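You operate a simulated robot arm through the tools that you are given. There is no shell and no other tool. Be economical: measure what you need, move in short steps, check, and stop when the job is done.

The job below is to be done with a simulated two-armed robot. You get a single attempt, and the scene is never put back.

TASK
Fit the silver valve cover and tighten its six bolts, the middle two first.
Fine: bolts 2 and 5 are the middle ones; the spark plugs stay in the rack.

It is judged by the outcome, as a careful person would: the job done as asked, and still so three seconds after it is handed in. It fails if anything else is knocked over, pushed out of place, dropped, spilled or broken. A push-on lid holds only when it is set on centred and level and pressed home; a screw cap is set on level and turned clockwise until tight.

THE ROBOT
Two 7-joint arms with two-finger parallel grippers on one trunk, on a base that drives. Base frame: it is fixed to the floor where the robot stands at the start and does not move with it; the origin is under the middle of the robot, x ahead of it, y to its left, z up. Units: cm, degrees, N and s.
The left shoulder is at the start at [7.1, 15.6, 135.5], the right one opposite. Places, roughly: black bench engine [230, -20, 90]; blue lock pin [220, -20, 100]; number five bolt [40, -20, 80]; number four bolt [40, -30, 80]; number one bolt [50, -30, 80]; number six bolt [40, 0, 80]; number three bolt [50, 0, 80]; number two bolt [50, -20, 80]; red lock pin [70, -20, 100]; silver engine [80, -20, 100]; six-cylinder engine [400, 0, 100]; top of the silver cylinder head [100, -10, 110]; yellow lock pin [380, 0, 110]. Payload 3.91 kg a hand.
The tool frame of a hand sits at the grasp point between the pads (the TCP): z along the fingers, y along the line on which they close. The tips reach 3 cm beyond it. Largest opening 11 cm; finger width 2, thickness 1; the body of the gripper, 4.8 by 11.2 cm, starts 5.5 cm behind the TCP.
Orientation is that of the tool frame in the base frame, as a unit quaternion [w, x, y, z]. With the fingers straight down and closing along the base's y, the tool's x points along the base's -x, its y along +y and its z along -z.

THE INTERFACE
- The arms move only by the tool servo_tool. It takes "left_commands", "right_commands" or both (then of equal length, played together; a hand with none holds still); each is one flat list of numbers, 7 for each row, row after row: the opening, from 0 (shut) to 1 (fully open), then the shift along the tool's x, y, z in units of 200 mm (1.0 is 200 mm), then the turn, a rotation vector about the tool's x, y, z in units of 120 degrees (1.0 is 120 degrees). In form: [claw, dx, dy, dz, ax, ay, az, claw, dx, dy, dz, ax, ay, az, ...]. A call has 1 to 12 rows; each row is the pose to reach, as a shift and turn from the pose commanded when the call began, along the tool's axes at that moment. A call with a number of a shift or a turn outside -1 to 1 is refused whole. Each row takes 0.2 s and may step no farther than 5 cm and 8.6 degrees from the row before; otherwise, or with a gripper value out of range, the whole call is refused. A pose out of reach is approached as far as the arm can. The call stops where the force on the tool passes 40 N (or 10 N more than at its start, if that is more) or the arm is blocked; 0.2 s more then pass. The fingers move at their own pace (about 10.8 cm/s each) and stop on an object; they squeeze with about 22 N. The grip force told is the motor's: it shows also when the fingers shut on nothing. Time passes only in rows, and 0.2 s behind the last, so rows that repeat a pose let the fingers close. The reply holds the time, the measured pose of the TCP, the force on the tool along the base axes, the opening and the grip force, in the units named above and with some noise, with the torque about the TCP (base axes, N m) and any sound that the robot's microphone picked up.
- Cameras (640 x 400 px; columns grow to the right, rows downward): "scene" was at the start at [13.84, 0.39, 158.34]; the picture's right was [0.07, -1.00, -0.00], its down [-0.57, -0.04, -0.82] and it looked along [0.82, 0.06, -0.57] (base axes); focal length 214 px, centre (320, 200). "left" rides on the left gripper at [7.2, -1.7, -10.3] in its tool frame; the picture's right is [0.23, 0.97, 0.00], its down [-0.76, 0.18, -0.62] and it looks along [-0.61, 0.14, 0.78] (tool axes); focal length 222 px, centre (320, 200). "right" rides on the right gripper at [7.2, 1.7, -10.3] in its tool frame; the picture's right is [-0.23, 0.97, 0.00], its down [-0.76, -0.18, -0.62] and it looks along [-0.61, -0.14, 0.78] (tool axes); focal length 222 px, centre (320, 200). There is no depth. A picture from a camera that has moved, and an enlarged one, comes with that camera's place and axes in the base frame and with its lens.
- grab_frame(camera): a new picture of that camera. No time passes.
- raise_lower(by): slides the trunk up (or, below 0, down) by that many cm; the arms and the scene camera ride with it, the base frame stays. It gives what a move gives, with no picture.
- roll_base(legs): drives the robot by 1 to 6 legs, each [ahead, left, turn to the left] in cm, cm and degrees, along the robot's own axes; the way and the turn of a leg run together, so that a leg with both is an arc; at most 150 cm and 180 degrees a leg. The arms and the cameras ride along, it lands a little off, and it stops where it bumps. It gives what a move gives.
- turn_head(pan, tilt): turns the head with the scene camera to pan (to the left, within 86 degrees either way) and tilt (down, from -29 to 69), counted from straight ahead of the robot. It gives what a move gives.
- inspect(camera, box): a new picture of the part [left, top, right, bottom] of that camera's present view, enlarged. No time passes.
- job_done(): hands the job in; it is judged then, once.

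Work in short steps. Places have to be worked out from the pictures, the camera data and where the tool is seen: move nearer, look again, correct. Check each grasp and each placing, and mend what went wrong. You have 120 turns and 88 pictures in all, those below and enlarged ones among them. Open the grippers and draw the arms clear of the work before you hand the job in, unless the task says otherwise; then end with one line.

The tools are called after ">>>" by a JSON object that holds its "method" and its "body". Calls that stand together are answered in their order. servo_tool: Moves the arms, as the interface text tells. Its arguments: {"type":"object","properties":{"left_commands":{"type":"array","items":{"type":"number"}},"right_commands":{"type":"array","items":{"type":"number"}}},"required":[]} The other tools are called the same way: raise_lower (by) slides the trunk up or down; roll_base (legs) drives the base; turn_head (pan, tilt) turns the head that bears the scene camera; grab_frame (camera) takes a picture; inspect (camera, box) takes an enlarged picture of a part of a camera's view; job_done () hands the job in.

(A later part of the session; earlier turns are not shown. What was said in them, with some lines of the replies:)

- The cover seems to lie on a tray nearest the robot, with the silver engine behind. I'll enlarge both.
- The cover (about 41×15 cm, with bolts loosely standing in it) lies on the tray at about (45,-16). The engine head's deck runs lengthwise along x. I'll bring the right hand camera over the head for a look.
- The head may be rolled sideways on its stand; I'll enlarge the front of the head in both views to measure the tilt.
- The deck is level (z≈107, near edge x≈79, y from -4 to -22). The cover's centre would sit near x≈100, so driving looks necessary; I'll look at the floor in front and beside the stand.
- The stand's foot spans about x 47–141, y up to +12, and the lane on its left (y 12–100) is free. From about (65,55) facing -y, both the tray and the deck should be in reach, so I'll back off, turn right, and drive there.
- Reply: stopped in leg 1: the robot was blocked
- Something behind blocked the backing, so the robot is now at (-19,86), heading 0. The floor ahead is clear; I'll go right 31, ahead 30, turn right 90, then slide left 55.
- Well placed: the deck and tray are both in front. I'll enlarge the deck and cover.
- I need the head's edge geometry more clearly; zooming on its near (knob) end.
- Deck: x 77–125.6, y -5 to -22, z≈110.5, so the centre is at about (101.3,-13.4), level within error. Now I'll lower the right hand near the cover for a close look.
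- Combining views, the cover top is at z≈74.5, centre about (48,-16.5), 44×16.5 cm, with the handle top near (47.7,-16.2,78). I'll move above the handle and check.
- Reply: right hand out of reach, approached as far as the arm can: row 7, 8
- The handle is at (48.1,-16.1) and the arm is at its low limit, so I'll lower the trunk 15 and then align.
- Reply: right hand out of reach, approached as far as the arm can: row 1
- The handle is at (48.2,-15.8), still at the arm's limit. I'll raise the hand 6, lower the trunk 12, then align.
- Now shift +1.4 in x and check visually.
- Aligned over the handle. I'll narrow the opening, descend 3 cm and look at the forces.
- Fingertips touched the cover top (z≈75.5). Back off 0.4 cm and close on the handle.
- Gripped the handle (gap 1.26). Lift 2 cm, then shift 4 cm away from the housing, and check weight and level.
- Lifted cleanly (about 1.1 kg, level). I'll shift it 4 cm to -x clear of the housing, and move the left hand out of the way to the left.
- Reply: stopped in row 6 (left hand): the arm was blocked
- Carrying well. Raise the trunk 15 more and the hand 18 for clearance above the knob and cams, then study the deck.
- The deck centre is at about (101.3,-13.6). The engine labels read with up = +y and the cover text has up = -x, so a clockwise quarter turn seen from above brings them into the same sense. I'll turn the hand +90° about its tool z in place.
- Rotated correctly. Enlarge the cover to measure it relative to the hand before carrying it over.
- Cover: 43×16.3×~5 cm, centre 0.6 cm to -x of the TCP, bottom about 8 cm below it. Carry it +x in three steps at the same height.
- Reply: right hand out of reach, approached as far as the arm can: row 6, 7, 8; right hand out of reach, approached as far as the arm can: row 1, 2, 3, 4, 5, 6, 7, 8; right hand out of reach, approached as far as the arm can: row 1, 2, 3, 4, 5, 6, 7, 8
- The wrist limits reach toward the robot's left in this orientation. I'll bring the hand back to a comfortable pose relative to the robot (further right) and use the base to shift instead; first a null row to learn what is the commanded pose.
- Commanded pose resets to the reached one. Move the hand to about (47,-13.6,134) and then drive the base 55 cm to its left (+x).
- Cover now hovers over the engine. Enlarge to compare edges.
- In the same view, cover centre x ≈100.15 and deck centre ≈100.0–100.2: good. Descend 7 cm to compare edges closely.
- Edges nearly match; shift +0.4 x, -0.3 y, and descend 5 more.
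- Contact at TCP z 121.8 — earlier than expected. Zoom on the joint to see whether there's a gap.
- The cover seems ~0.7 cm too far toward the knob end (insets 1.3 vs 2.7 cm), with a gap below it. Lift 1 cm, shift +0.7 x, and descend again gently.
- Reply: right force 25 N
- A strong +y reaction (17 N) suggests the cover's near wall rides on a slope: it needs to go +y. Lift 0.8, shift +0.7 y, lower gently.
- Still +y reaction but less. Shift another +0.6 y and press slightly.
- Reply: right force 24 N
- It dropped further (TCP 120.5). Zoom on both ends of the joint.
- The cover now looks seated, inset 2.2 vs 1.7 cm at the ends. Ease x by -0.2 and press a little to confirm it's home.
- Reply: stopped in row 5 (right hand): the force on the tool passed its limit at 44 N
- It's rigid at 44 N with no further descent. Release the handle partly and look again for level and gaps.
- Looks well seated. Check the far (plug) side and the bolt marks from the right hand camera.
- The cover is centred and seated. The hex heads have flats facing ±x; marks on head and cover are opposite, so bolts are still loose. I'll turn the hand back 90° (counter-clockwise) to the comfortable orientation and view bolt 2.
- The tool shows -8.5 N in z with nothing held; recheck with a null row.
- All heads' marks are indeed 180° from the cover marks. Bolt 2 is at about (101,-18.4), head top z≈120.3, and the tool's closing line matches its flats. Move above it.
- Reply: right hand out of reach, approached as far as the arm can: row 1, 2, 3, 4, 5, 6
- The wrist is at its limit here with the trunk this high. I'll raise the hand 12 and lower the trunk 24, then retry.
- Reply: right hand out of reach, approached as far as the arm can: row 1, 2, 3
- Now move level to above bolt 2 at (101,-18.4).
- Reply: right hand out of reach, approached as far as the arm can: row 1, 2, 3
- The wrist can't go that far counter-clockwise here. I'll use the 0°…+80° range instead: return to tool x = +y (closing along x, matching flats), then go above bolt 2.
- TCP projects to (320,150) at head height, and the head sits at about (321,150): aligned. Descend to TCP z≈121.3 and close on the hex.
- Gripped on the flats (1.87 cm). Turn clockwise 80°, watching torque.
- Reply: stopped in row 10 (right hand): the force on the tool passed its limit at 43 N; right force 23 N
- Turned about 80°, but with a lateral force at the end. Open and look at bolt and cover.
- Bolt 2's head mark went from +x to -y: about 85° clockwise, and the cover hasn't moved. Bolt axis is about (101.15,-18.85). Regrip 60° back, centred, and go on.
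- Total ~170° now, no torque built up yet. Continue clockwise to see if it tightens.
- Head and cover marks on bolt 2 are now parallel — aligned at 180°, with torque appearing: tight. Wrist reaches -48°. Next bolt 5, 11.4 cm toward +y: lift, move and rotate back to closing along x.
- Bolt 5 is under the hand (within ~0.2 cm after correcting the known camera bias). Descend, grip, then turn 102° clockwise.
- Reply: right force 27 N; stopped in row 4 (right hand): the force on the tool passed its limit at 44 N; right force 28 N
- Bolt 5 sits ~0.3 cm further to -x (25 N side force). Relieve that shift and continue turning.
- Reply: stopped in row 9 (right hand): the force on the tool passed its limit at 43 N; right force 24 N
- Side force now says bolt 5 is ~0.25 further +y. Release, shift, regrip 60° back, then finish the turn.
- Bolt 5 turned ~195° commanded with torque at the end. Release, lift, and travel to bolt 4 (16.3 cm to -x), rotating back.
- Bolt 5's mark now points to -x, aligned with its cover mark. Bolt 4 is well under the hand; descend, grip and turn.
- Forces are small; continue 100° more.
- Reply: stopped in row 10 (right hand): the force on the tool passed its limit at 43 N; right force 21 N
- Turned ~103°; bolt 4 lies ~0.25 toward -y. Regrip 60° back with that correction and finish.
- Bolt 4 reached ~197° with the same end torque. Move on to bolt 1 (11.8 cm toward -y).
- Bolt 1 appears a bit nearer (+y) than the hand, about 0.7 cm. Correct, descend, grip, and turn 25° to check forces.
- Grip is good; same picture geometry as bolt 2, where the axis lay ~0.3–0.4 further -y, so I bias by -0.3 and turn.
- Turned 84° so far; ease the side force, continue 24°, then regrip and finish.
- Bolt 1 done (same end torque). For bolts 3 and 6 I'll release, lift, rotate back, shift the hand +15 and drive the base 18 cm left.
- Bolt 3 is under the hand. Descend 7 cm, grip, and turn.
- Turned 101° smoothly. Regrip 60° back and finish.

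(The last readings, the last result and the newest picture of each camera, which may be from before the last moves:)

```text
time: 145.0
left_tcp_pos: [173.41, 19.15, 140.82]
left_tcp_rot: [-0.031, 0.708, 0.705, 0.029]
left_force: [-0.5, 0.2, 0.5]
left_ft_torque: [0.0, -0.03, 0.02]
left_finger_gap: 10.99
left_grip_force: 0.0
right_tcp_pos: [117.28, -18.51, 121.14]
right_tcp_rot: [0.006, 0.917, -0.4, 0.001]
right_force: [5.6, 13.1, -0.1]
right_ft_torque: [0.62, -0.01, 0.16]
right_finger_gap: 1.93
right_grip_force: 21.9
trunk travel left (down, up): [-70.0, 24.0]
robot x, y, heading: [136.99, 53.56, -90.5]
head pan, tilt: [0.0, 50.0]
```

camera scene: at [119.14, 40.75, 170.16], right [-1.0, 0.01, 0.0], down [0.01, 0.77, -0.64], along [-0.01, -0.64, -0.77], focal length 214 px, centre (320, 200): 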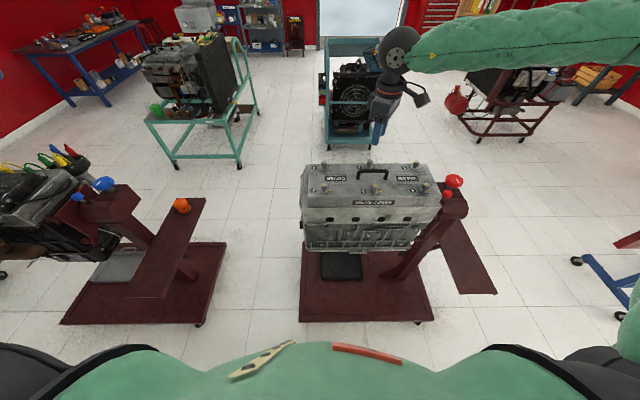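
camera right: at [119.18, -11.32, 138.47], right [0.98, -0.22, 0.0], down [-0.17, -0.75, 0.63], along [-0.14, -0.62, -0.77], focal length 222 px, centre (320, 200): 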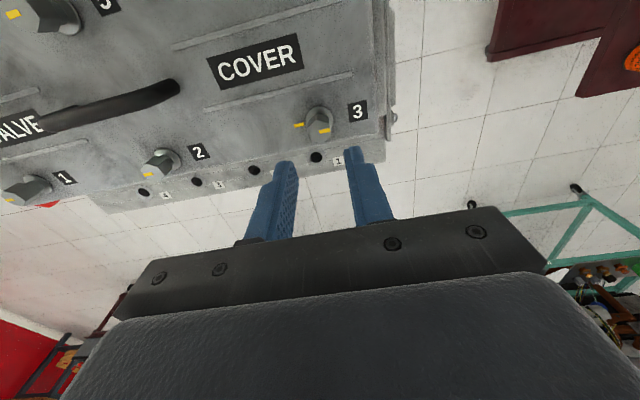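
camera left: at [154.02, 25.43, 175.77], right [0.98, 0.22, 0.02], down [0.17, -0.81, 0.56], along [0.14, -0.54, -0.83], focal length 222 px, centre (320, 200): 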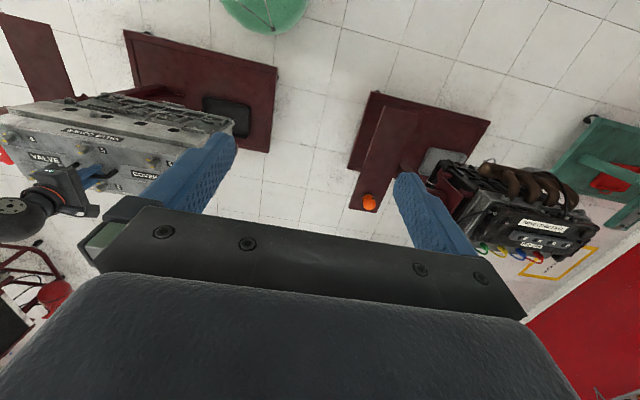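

Bolt 3 done (same end torque). Move to bolt 6, 11.5 cm toward +y.

>>> {"method": "servo_tool", "body": {"right_commands": [0.3, 0, 0, 0, 0, 0, 0, 0.3, 0, 0, -0.01, 0, 0, 0, 0.3, 0, 0, -0.25, 0, 0, 0, 0.3, -0.14, -0.13, -0.25, 0, 0, -0.0714, 0.3, -0.281, -0.261, -0.25, 0, 0, -0.1428, 0.3, -0.421, -0.392, -0.25, 0, 0, -0.2142, 0.3, -0.421, -0.392, -0.25, 0, 0, -0.2856, 0.3, -0.421, -0.392, -0.25, 0, 0, -0.357, 0.3, -0.421, -0.392, -0.25, 0, 0, -0.4284, 0.3, -0.421, -0.392, -0.25, 0, 0, -0.4998, 0.3, -0.421, -0.392, -0.25, 0, 0, -0.5712, 0.3, -0.421, -0.392, -0.25, 0, 0, -0.6426]}}

>>> {"method": "servo_tool", "body": {"right_commands": [0.3, 0, 0, 0, 0, 0, -0.07, 0.3, 0, 0, 0, 0, 0, -0.14, 0.3, 0, 0, 0, 0, 0, -0.21, 0.3, 0, 0, 0, 0, 0, -0.28, 0.3, 0, 0, 0, 0, 0, -0.35, 0.3, 0, 0, 0, 0, 0, -0.42, 0.3, 0, 0, 0, 0, 0, -0.49, 0.3, 0, 0, 0, 0, 0, -0.5]}}

>>> {"method": "grab_frame", "body": {"camera": "right"}}

```text
time: 147.6
left_tcp_pos: [173.48, 18.92, 140.75]
left_tcp_rot: [-0.031, 0.708, 0.704, 0.031]
left_force: [-0.2, 0.8, -0.2]
left_ft_torque: [-0.03, 0.02, -0.01]
left_finger_gap: 10.99
left_grip_force: 0.1
right_tcp_pos: [117.37, -7.01, 126.19]
right_tcp_rot: [0.006, 0.965, 0.261, -0.004]
right_force: [0.3, -0.1, 0.3]
right_ft_torque: [-0.02, 0.02, 0.0]
right_finger_gap: 3.3
right_grip_force: 0.1
trunk travel left (down, up): [-70.0, 24.0]
robot x, y, heading: [137.2, 53.57, -90.3]
head pan, tilt: [0.0, 50.0]
```

```text
time: 149.4
left_tcp_pos: [173.39, 18.93, 140.74]
left_tcp_rot: [-0.031, 0.708, 0.705, 0.03]
left_force: [0.1, -0.4, -0.1]
left_ft_torque: [0.0, -0.03, 0.0]
left_finger_gap: 10.98
left_grip_force: 0.0
right_tcp_pos: [117.45, -6.96, 126.03]
right_tcp_rot: [0.003, 0.706, 0.708, -0.006]
right_force: [-0.4, 0.1, 0.0]
right_ft_torque: [0.0, -0.03, -0.04]
right_finger_gap: 3.3
right_grip_force: 0.0
trunk travel left (down, up): [-70.0, 24.0]
robot x, y, heading: [137.15, 53.35, -90.2]
head pan, tilt: [0.0, 50.0]
```

```text
19 pictures are left
camera right: at [119.14, 0.31, 136.36], right [0.97, -0.22, 0.0], down [-0.17, -0.75, 0.63], along [-0.14, -0.62, -0.77], focal length 222 px, centre (320, 200)
```

right: 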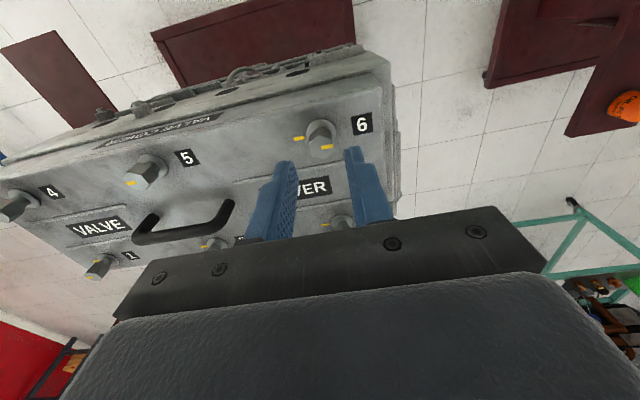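

Bolt 6 is in place under the hand. Descend, grip, turn 101°.

>>> {"method": "servo_tool", "body": {"right_commands": [0.3, 0, 0, 0.12, 0, 0, 0, 0.3, 0, 0, 0.24, 0, 0, 0, 0, 0, 0, 0.24, 0, 0, 0, 0, 0, 0, 0.24, 0, 0, 0]}}

>>> {"method": "servo_tool", "body": {"right_commands": [0, 0, 0, 0, 0, 0, 0.07, 0, 0, 0, 0, 0, 0, 0.14, 0, 0, 0, 0, 0, 0, 0.21, 0, 0, 0, 0, 0, 0, 0.28, 0, 0, 0, 0, 0, 0, 0.35, 0, 0, 0, 0, 0, 0, 0.42, 0, 0, 0, 0, 0, 0, 0.49, 0, 0, 0, 0, 0, 0, 0.56, 0, 0, 0, 0, 0, 0, 0.63, 0, 0, 0, 0, 0, 0, 0.7, 0, 0, 0, 0, 0, 0, 0.77, 0, 0, 0, 0, 0, 0, 0.84]}}

```text
time: 150.4
left_tcp_pos: [173.59, 19.07, 140.8]
left_tcp_rot: [-0.031, 0.708, 0.705, 0.03]
left_force: [0.2, 0.6, 0.0]
left_ft_torque: [-0.01, 0.0, 0.01]
left_finger_gap: 11.0
left_grip_force: 0.0
right_tcp_pos: [117.41, -7.01, 121.31]
right_tcp_rot: [0.004, 0.706, 0.708, -0.006]
right_force: [2.8, -1.8, -0.6]
right_ft_torque: [0.12, -0.24, -0.01]
right_finger_gap: 1.88
right_grip_force: 22.5
trunk travel left (down, up): [-70.0, 24.0]
robot x, y, heading: [136.76, 53.43, -90.2]
head pan, tilt: [0.0, 50.0]
```

```text
time: 153.0
left_tcp_pos: [173.56, 18.69, 140.65]
left_tcp_rot: [-0.032, 0.708, 0.705, 0.031]
left_force: [-0.5, 0.9, 0.1]
left_ft_torque: [0.03, 0.01, 0.01]
left_finger_gap: 11.0
left_grip_force: 0.0
right_tcp_pos: [117.26, -7.18, 121.17]
right_tcp_rot: [0.006, 0.996, -0.094, -0.002]
right_force: [11.2, -24.0, 9.6]
right_ft_torque: [-0.17, -0.15, -0.01]
right_finger_gap: 1.91
right_grip_force: 21.7
trunk travel left (down, up): [-70.0, 24.0]
robot x, y, heading: [137.03, 53.43, -90.2]
head pan, tilt: [0.0, 50.0]
```

Turned 101°; correct for a -y offset of 0.25, regrip and finish.

>>> {"method": "servo_tool", "body": {"right_commands": [0.3, 0.007, 0.011, 0, 0, 0, 0, 0.3, 0.007, 0.011, -0.01, 0, 0, 0, 0.3, 0.007, 0.011, -0.17, 0, 0, 0, 0.3, 0.007, 0.011, -0.17, 0, 0, -0.0714, 0.3, 0.007, 0.011, -0.17, 0, 0, -0.1428, 0.3, 0.007, 0.011, -0.17, 0, 0, -0.2142, 0.3, 0.007, 0.011, -0.17, 0, 0, -0.2856, 0.3, 0.007, 0.011, -0.17, 0, 0, -0.357, 0.3, 0.007, 0.011, -0.17, 0, 0, -0.4284, 0.3, 0.007, 0.011, -0.17, 0, 0, -0.4998, 0.3, 0.007, 0.011, 0, 0, 0, -0.4998, 0, 0.007, 0.011, 0, 0, 0, -0.4998]}}

>>> {"method": "servo_tool", "body": {"right_commands": [0, 0, 0, 0, 0, 0, 0.067, 0, 0, 0, 0, 0, 0, 0.134, 0, 0, 0, 0, 0, 0, 0.201, 0, 0, 0, 0, 0, 0, 0.268, 0, 0, 0, 0, 0, 0, 0.335, 0, 0, 0, 0, 0, 0, 0.402, 0, 0, 0, 0, 0, 0, 0.469, 0, 0, 0, 0, 0, 0, 0.536, 0, 0, 0, 0, 0, 0, 0.603, 0, 0, 0, 0, 0, 0, 0.67, 0, 0, 0, 0, 0, 0, 0.737, 0, 0, 0, 0, 0, 0, 0.804]}}

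>>> {"method": "servo_tool", "body": {"right_commands": [0.3, 0, 0, 0, 0, 0, 0, 0.3, 0, 0, -0.01, 0, 0, 0, 0.3, 0, 0, -0.25, 0, 0, 0, 0.3, 0, 0, -0.45, 0, 0, 0, 0.3, 0, 0, -0.65, 0, 0, 0, 0.3, 0, 0, -0.85, 0, 0, 0]}}

>>> {"method": "grab_frame", "body": {"camera": "right"}}

>>> {"method": "inspect", "body": {"camera": "scene", "box": [330, 80, 520, 200]}}

```text
time: 155.6
left_tcp_pos: [173.43, 19.0, 140.75]
left_tcp_rot: [-0.032, 0.708, 0.705, 0.03]
left_force: [-0.1, -0.1, 0.1]
left_ft_torque: [0.03, 0.03, -0.03]
left_finger_gap: 10.97
left_grip_force: 0.0
right_tcp_pos: [117.32, -7.33, 121.38]
right_tcp_rot: [0.005, 0.908, 0.418, -0.005]
right_force: [3.6, -1.9, 3.5]
right_ft_torque: [-0.06, 0.02, 0.06]
right_finger_gap: 1.86
right_grip_force: 22.5
trunk travel left (down, up): [-70.0, 24.0]
robot x, y, heading: [137.0, 53.24, -90.3]
head pan, tilt: [0.0, 50.0]
```

```text
time: 158.2
left_tcp_pos: [173.41, 19.0, 140.74]
left_tcp_rot: [-0.031, 0.708, 0.705, 0.031]
left_force: [-0.3, 0.7, 0.1]
left_ft_torque: [-0.04, 0.0, -0.02]
left_finger_gap: 10.99
left_grip_force: 0.1
right_tcp_pos: [117.25, -7.03, 121.17]
right_tcp_rot: [0.006, 0.916, -0.4, 0.0]
right_force: [-1.3, -1.6, -0.3]
right_ft_torque: [0.12, -0.09, 0.12]
right_finger_gap: 1.96
right_grip_force: 21.9
trunk travel left (down, up): [-70.0, 24.0]
robot x, y, heading: [136.57, 53.5, -90.4]
head pan, tilt: [0.0, 50.0]
```

```text
time: 159.6
left_tcp_pos: [173.58, 19.2, 140.77]
left_tcp_rot: [-0.031, 0.709, 0.704, 0.03]
left_force: [-0.7, 0.4, -0.7]
left_ft_torque: [0.0, -0.02, 0.02]
left_finger_gap: 11.02
left_grip_force: 0.1
right_tcp_pos: [117.67, -7.0, 138.32]
right_tcp_rot: [0.007, 0.917, -0.4, 0.001]
right_force: [-0.1, 0.7, -0.1]
right_ft_torque: [-0.03, 0.0, -0.01]
right_finger_gap: 3.3
right_grip_force: 0.1
trunk travel left (down, up): [-70.0, 24.0]
robot x, y, heading: [136.56, 53.35, -90.5]
head pan, tilt: [0.0, 50.0]
```

```text
18 pictures are left
camera right: at [121.42, -13.42, 148.72], right [-0.87, -0.5, 0.01], down [-0.39, 0.69, 0.62], along [-0.31, 0.53, -0.79], focal length 222 px, centre (320, 200)
```

right: 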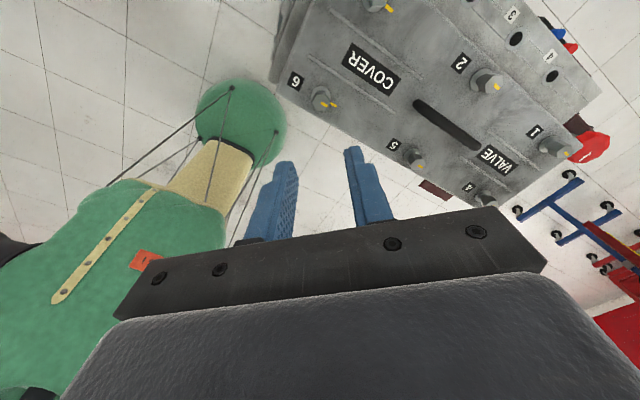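

```text
3.33 times, centred on (425, 140) of scene
camera zoom: at [136.92, 40.7, 146.16], right [-1.0, 0.0, 0.0], down [0.0, 0.77, -0.64], along [0.0, -0.64, -0.77], focal length 715 px, centre (-30, 400)
```

zoom: 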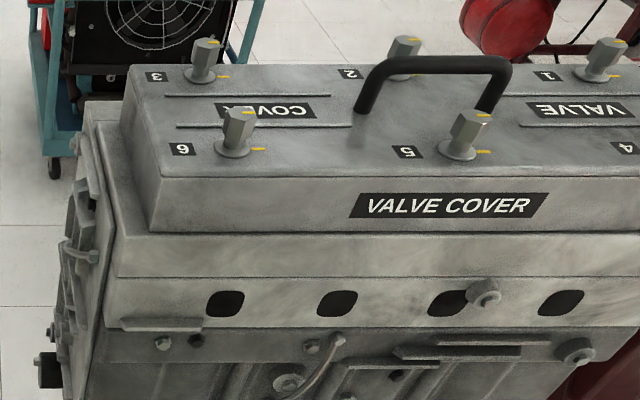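

All six look turned. Check the marks close up on both rows.

>>> {"method": "inspect", "body": {"camera": "right", "box": [290, 50, 450, 180]}}

>>> {"method": "inspect", "body": {"camera": "right", "box": [440, 50, 600, 210]}}

>>> {"method": "inspect", "body": {"camera": "scene", "box": [360, 80, 460, 140]}}

>>> {"method": "inspect", "body": {"camera": "scene", "box": [450, 80, 550, 140]}}

```text
3.08 times, centred on (370, 115) of right
camera zoom: at [121.42, -13.42, 148.72], right [-0.87, -0.5, 0.01], down [-0.39, 0.69, 0.62], along [-0.31, 0.53, -0.79], focal length 684 px, centre (166, 462)
```

zoom: 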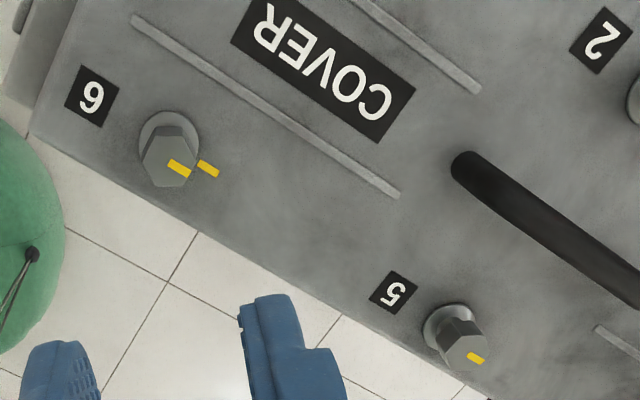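

```text
2.50 times, centred on (520, 130) of right
camera zoom: at [121.42, -13.42, 148.72], right [-0.87, -0.5, 0.01], down [-0.39, 0.69, 0.62], along [-0.31, 0.53, -0.79], focal length 555 px, centre (-180, 375)
```

zoom: 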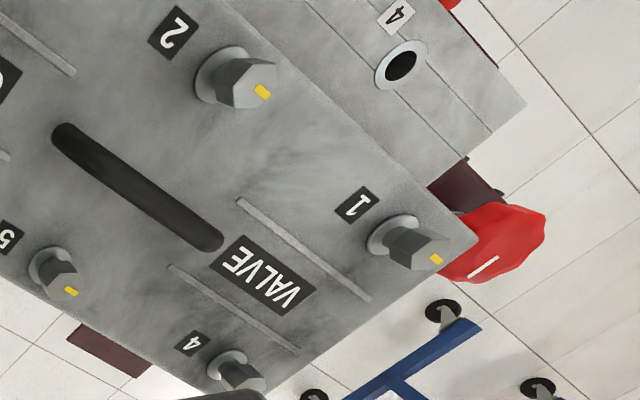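

```text
6.40 times, centred on (410, 110) of scene
camera zoom: at [136.92, 40.7, 146.16], right [-1.0, 0.0, 0.0], down [0.0, 0.77, -0.64], along [0.0, -0.64, -0.77], focal length 1373 px, centre (-256, 776)
```

zoom: 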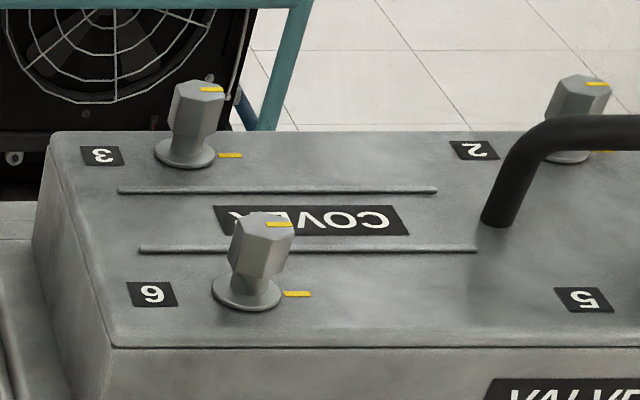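

```text
6.40 times, centred on (500, 110) of scene
camera zoom: at [136.92, 40.7, 146.16], right [-1.0, 0.0, 0.0], down [0.0, 0.77, -0.64], along [0.0, -0.64, -0.77], focal length 1373 px, centre (-832, 776)
```

zoom: 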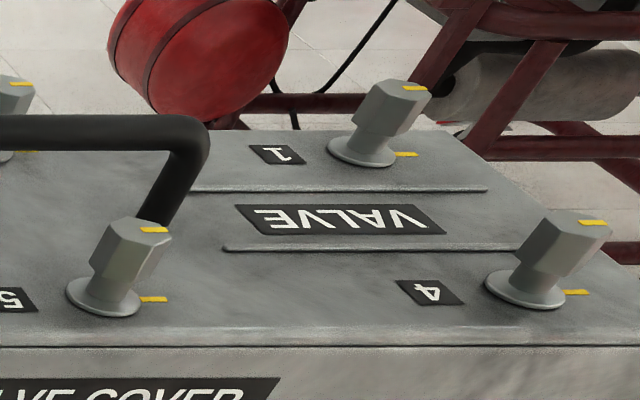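

All six head marks line up with the cover marks. Draw the right hand up and back, opened, clear of the engine.

>>> {"method": "servo_tool", "body": {"right_commands": [1, 0, 0, -0.2, 0, 0, 0, 1, 0, 0, -0.4, 0, 0, 0, 1, -0.15, -0.14, -0.45, 0, 0, 0, 1, -0.3, -0.28, -0.45, 0, 0, 0, 1, -0.45, -0.42, -0.45, 0, 0, 0, 1, -0.5, -0.47, -0.45, 0, 0, 0]}}

>>> {"method": "grab_frame", "body": {"camera": "scene"}}

```text
time: 161.0
left_tcp_pos: [173.39, 19.02, 140.79]
left_tcp_rot: [-0.032, 0.708, 0.705, 0.029]
left_force: [0.0, -1.2, -0.3]
left_ft_torque: [0.02, 0.02, -0.01]
left_finger_gap: 11.0
left_grip_force: 0.0
right_tcp_pos: [117.4, 6.86, 147.35]
right_tcp_rot: [0.007, 0.917, -0.4, 0.0]
right_force: [0.3, -0.2, -0.3]
right_ft_torque: [0.01, -0.03, -0.01]
right_finger_gap: 11.0
right_grip_force: 0.0
trunk travel left (down, up): [-70.0, 24.0]
robot x, y, heading: [136.86, 53.19, -90.2]
head pan, tilt: [0.0, 50.0]
```

```text
12 pictures are left
camera scene: at [136.91, 40.54, 146.15], right [-1.0, 0.0, 0.0], down [0.0, 0.77, -0.64], along [0.0, -0.64, -0.77], focal length 214 px, centre (320, 200)
```

scene: 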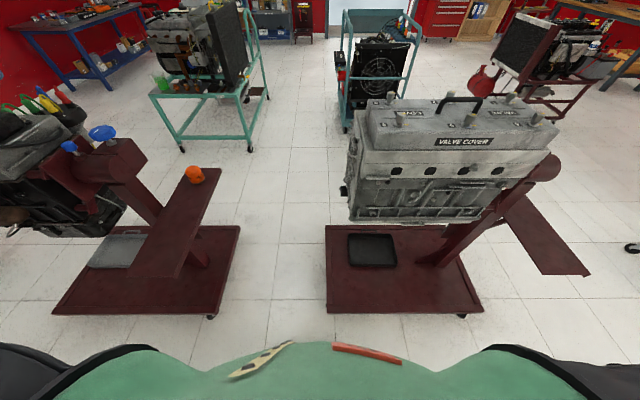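

Everything stands as intended, the arms are clear and the spark plugs were untouched. I'm handing the job in.

>>> {"method": "job_done", "body": {}}

```text
The job is handed in.
```

The silver valve cover is seated on the silver engine and all six bolts are tight, middle two first (order 2, 5, 4, 1, 3, 6). Each bolt's mark lines up with its mark on the cover, and the spark plugs stayed in the rack.
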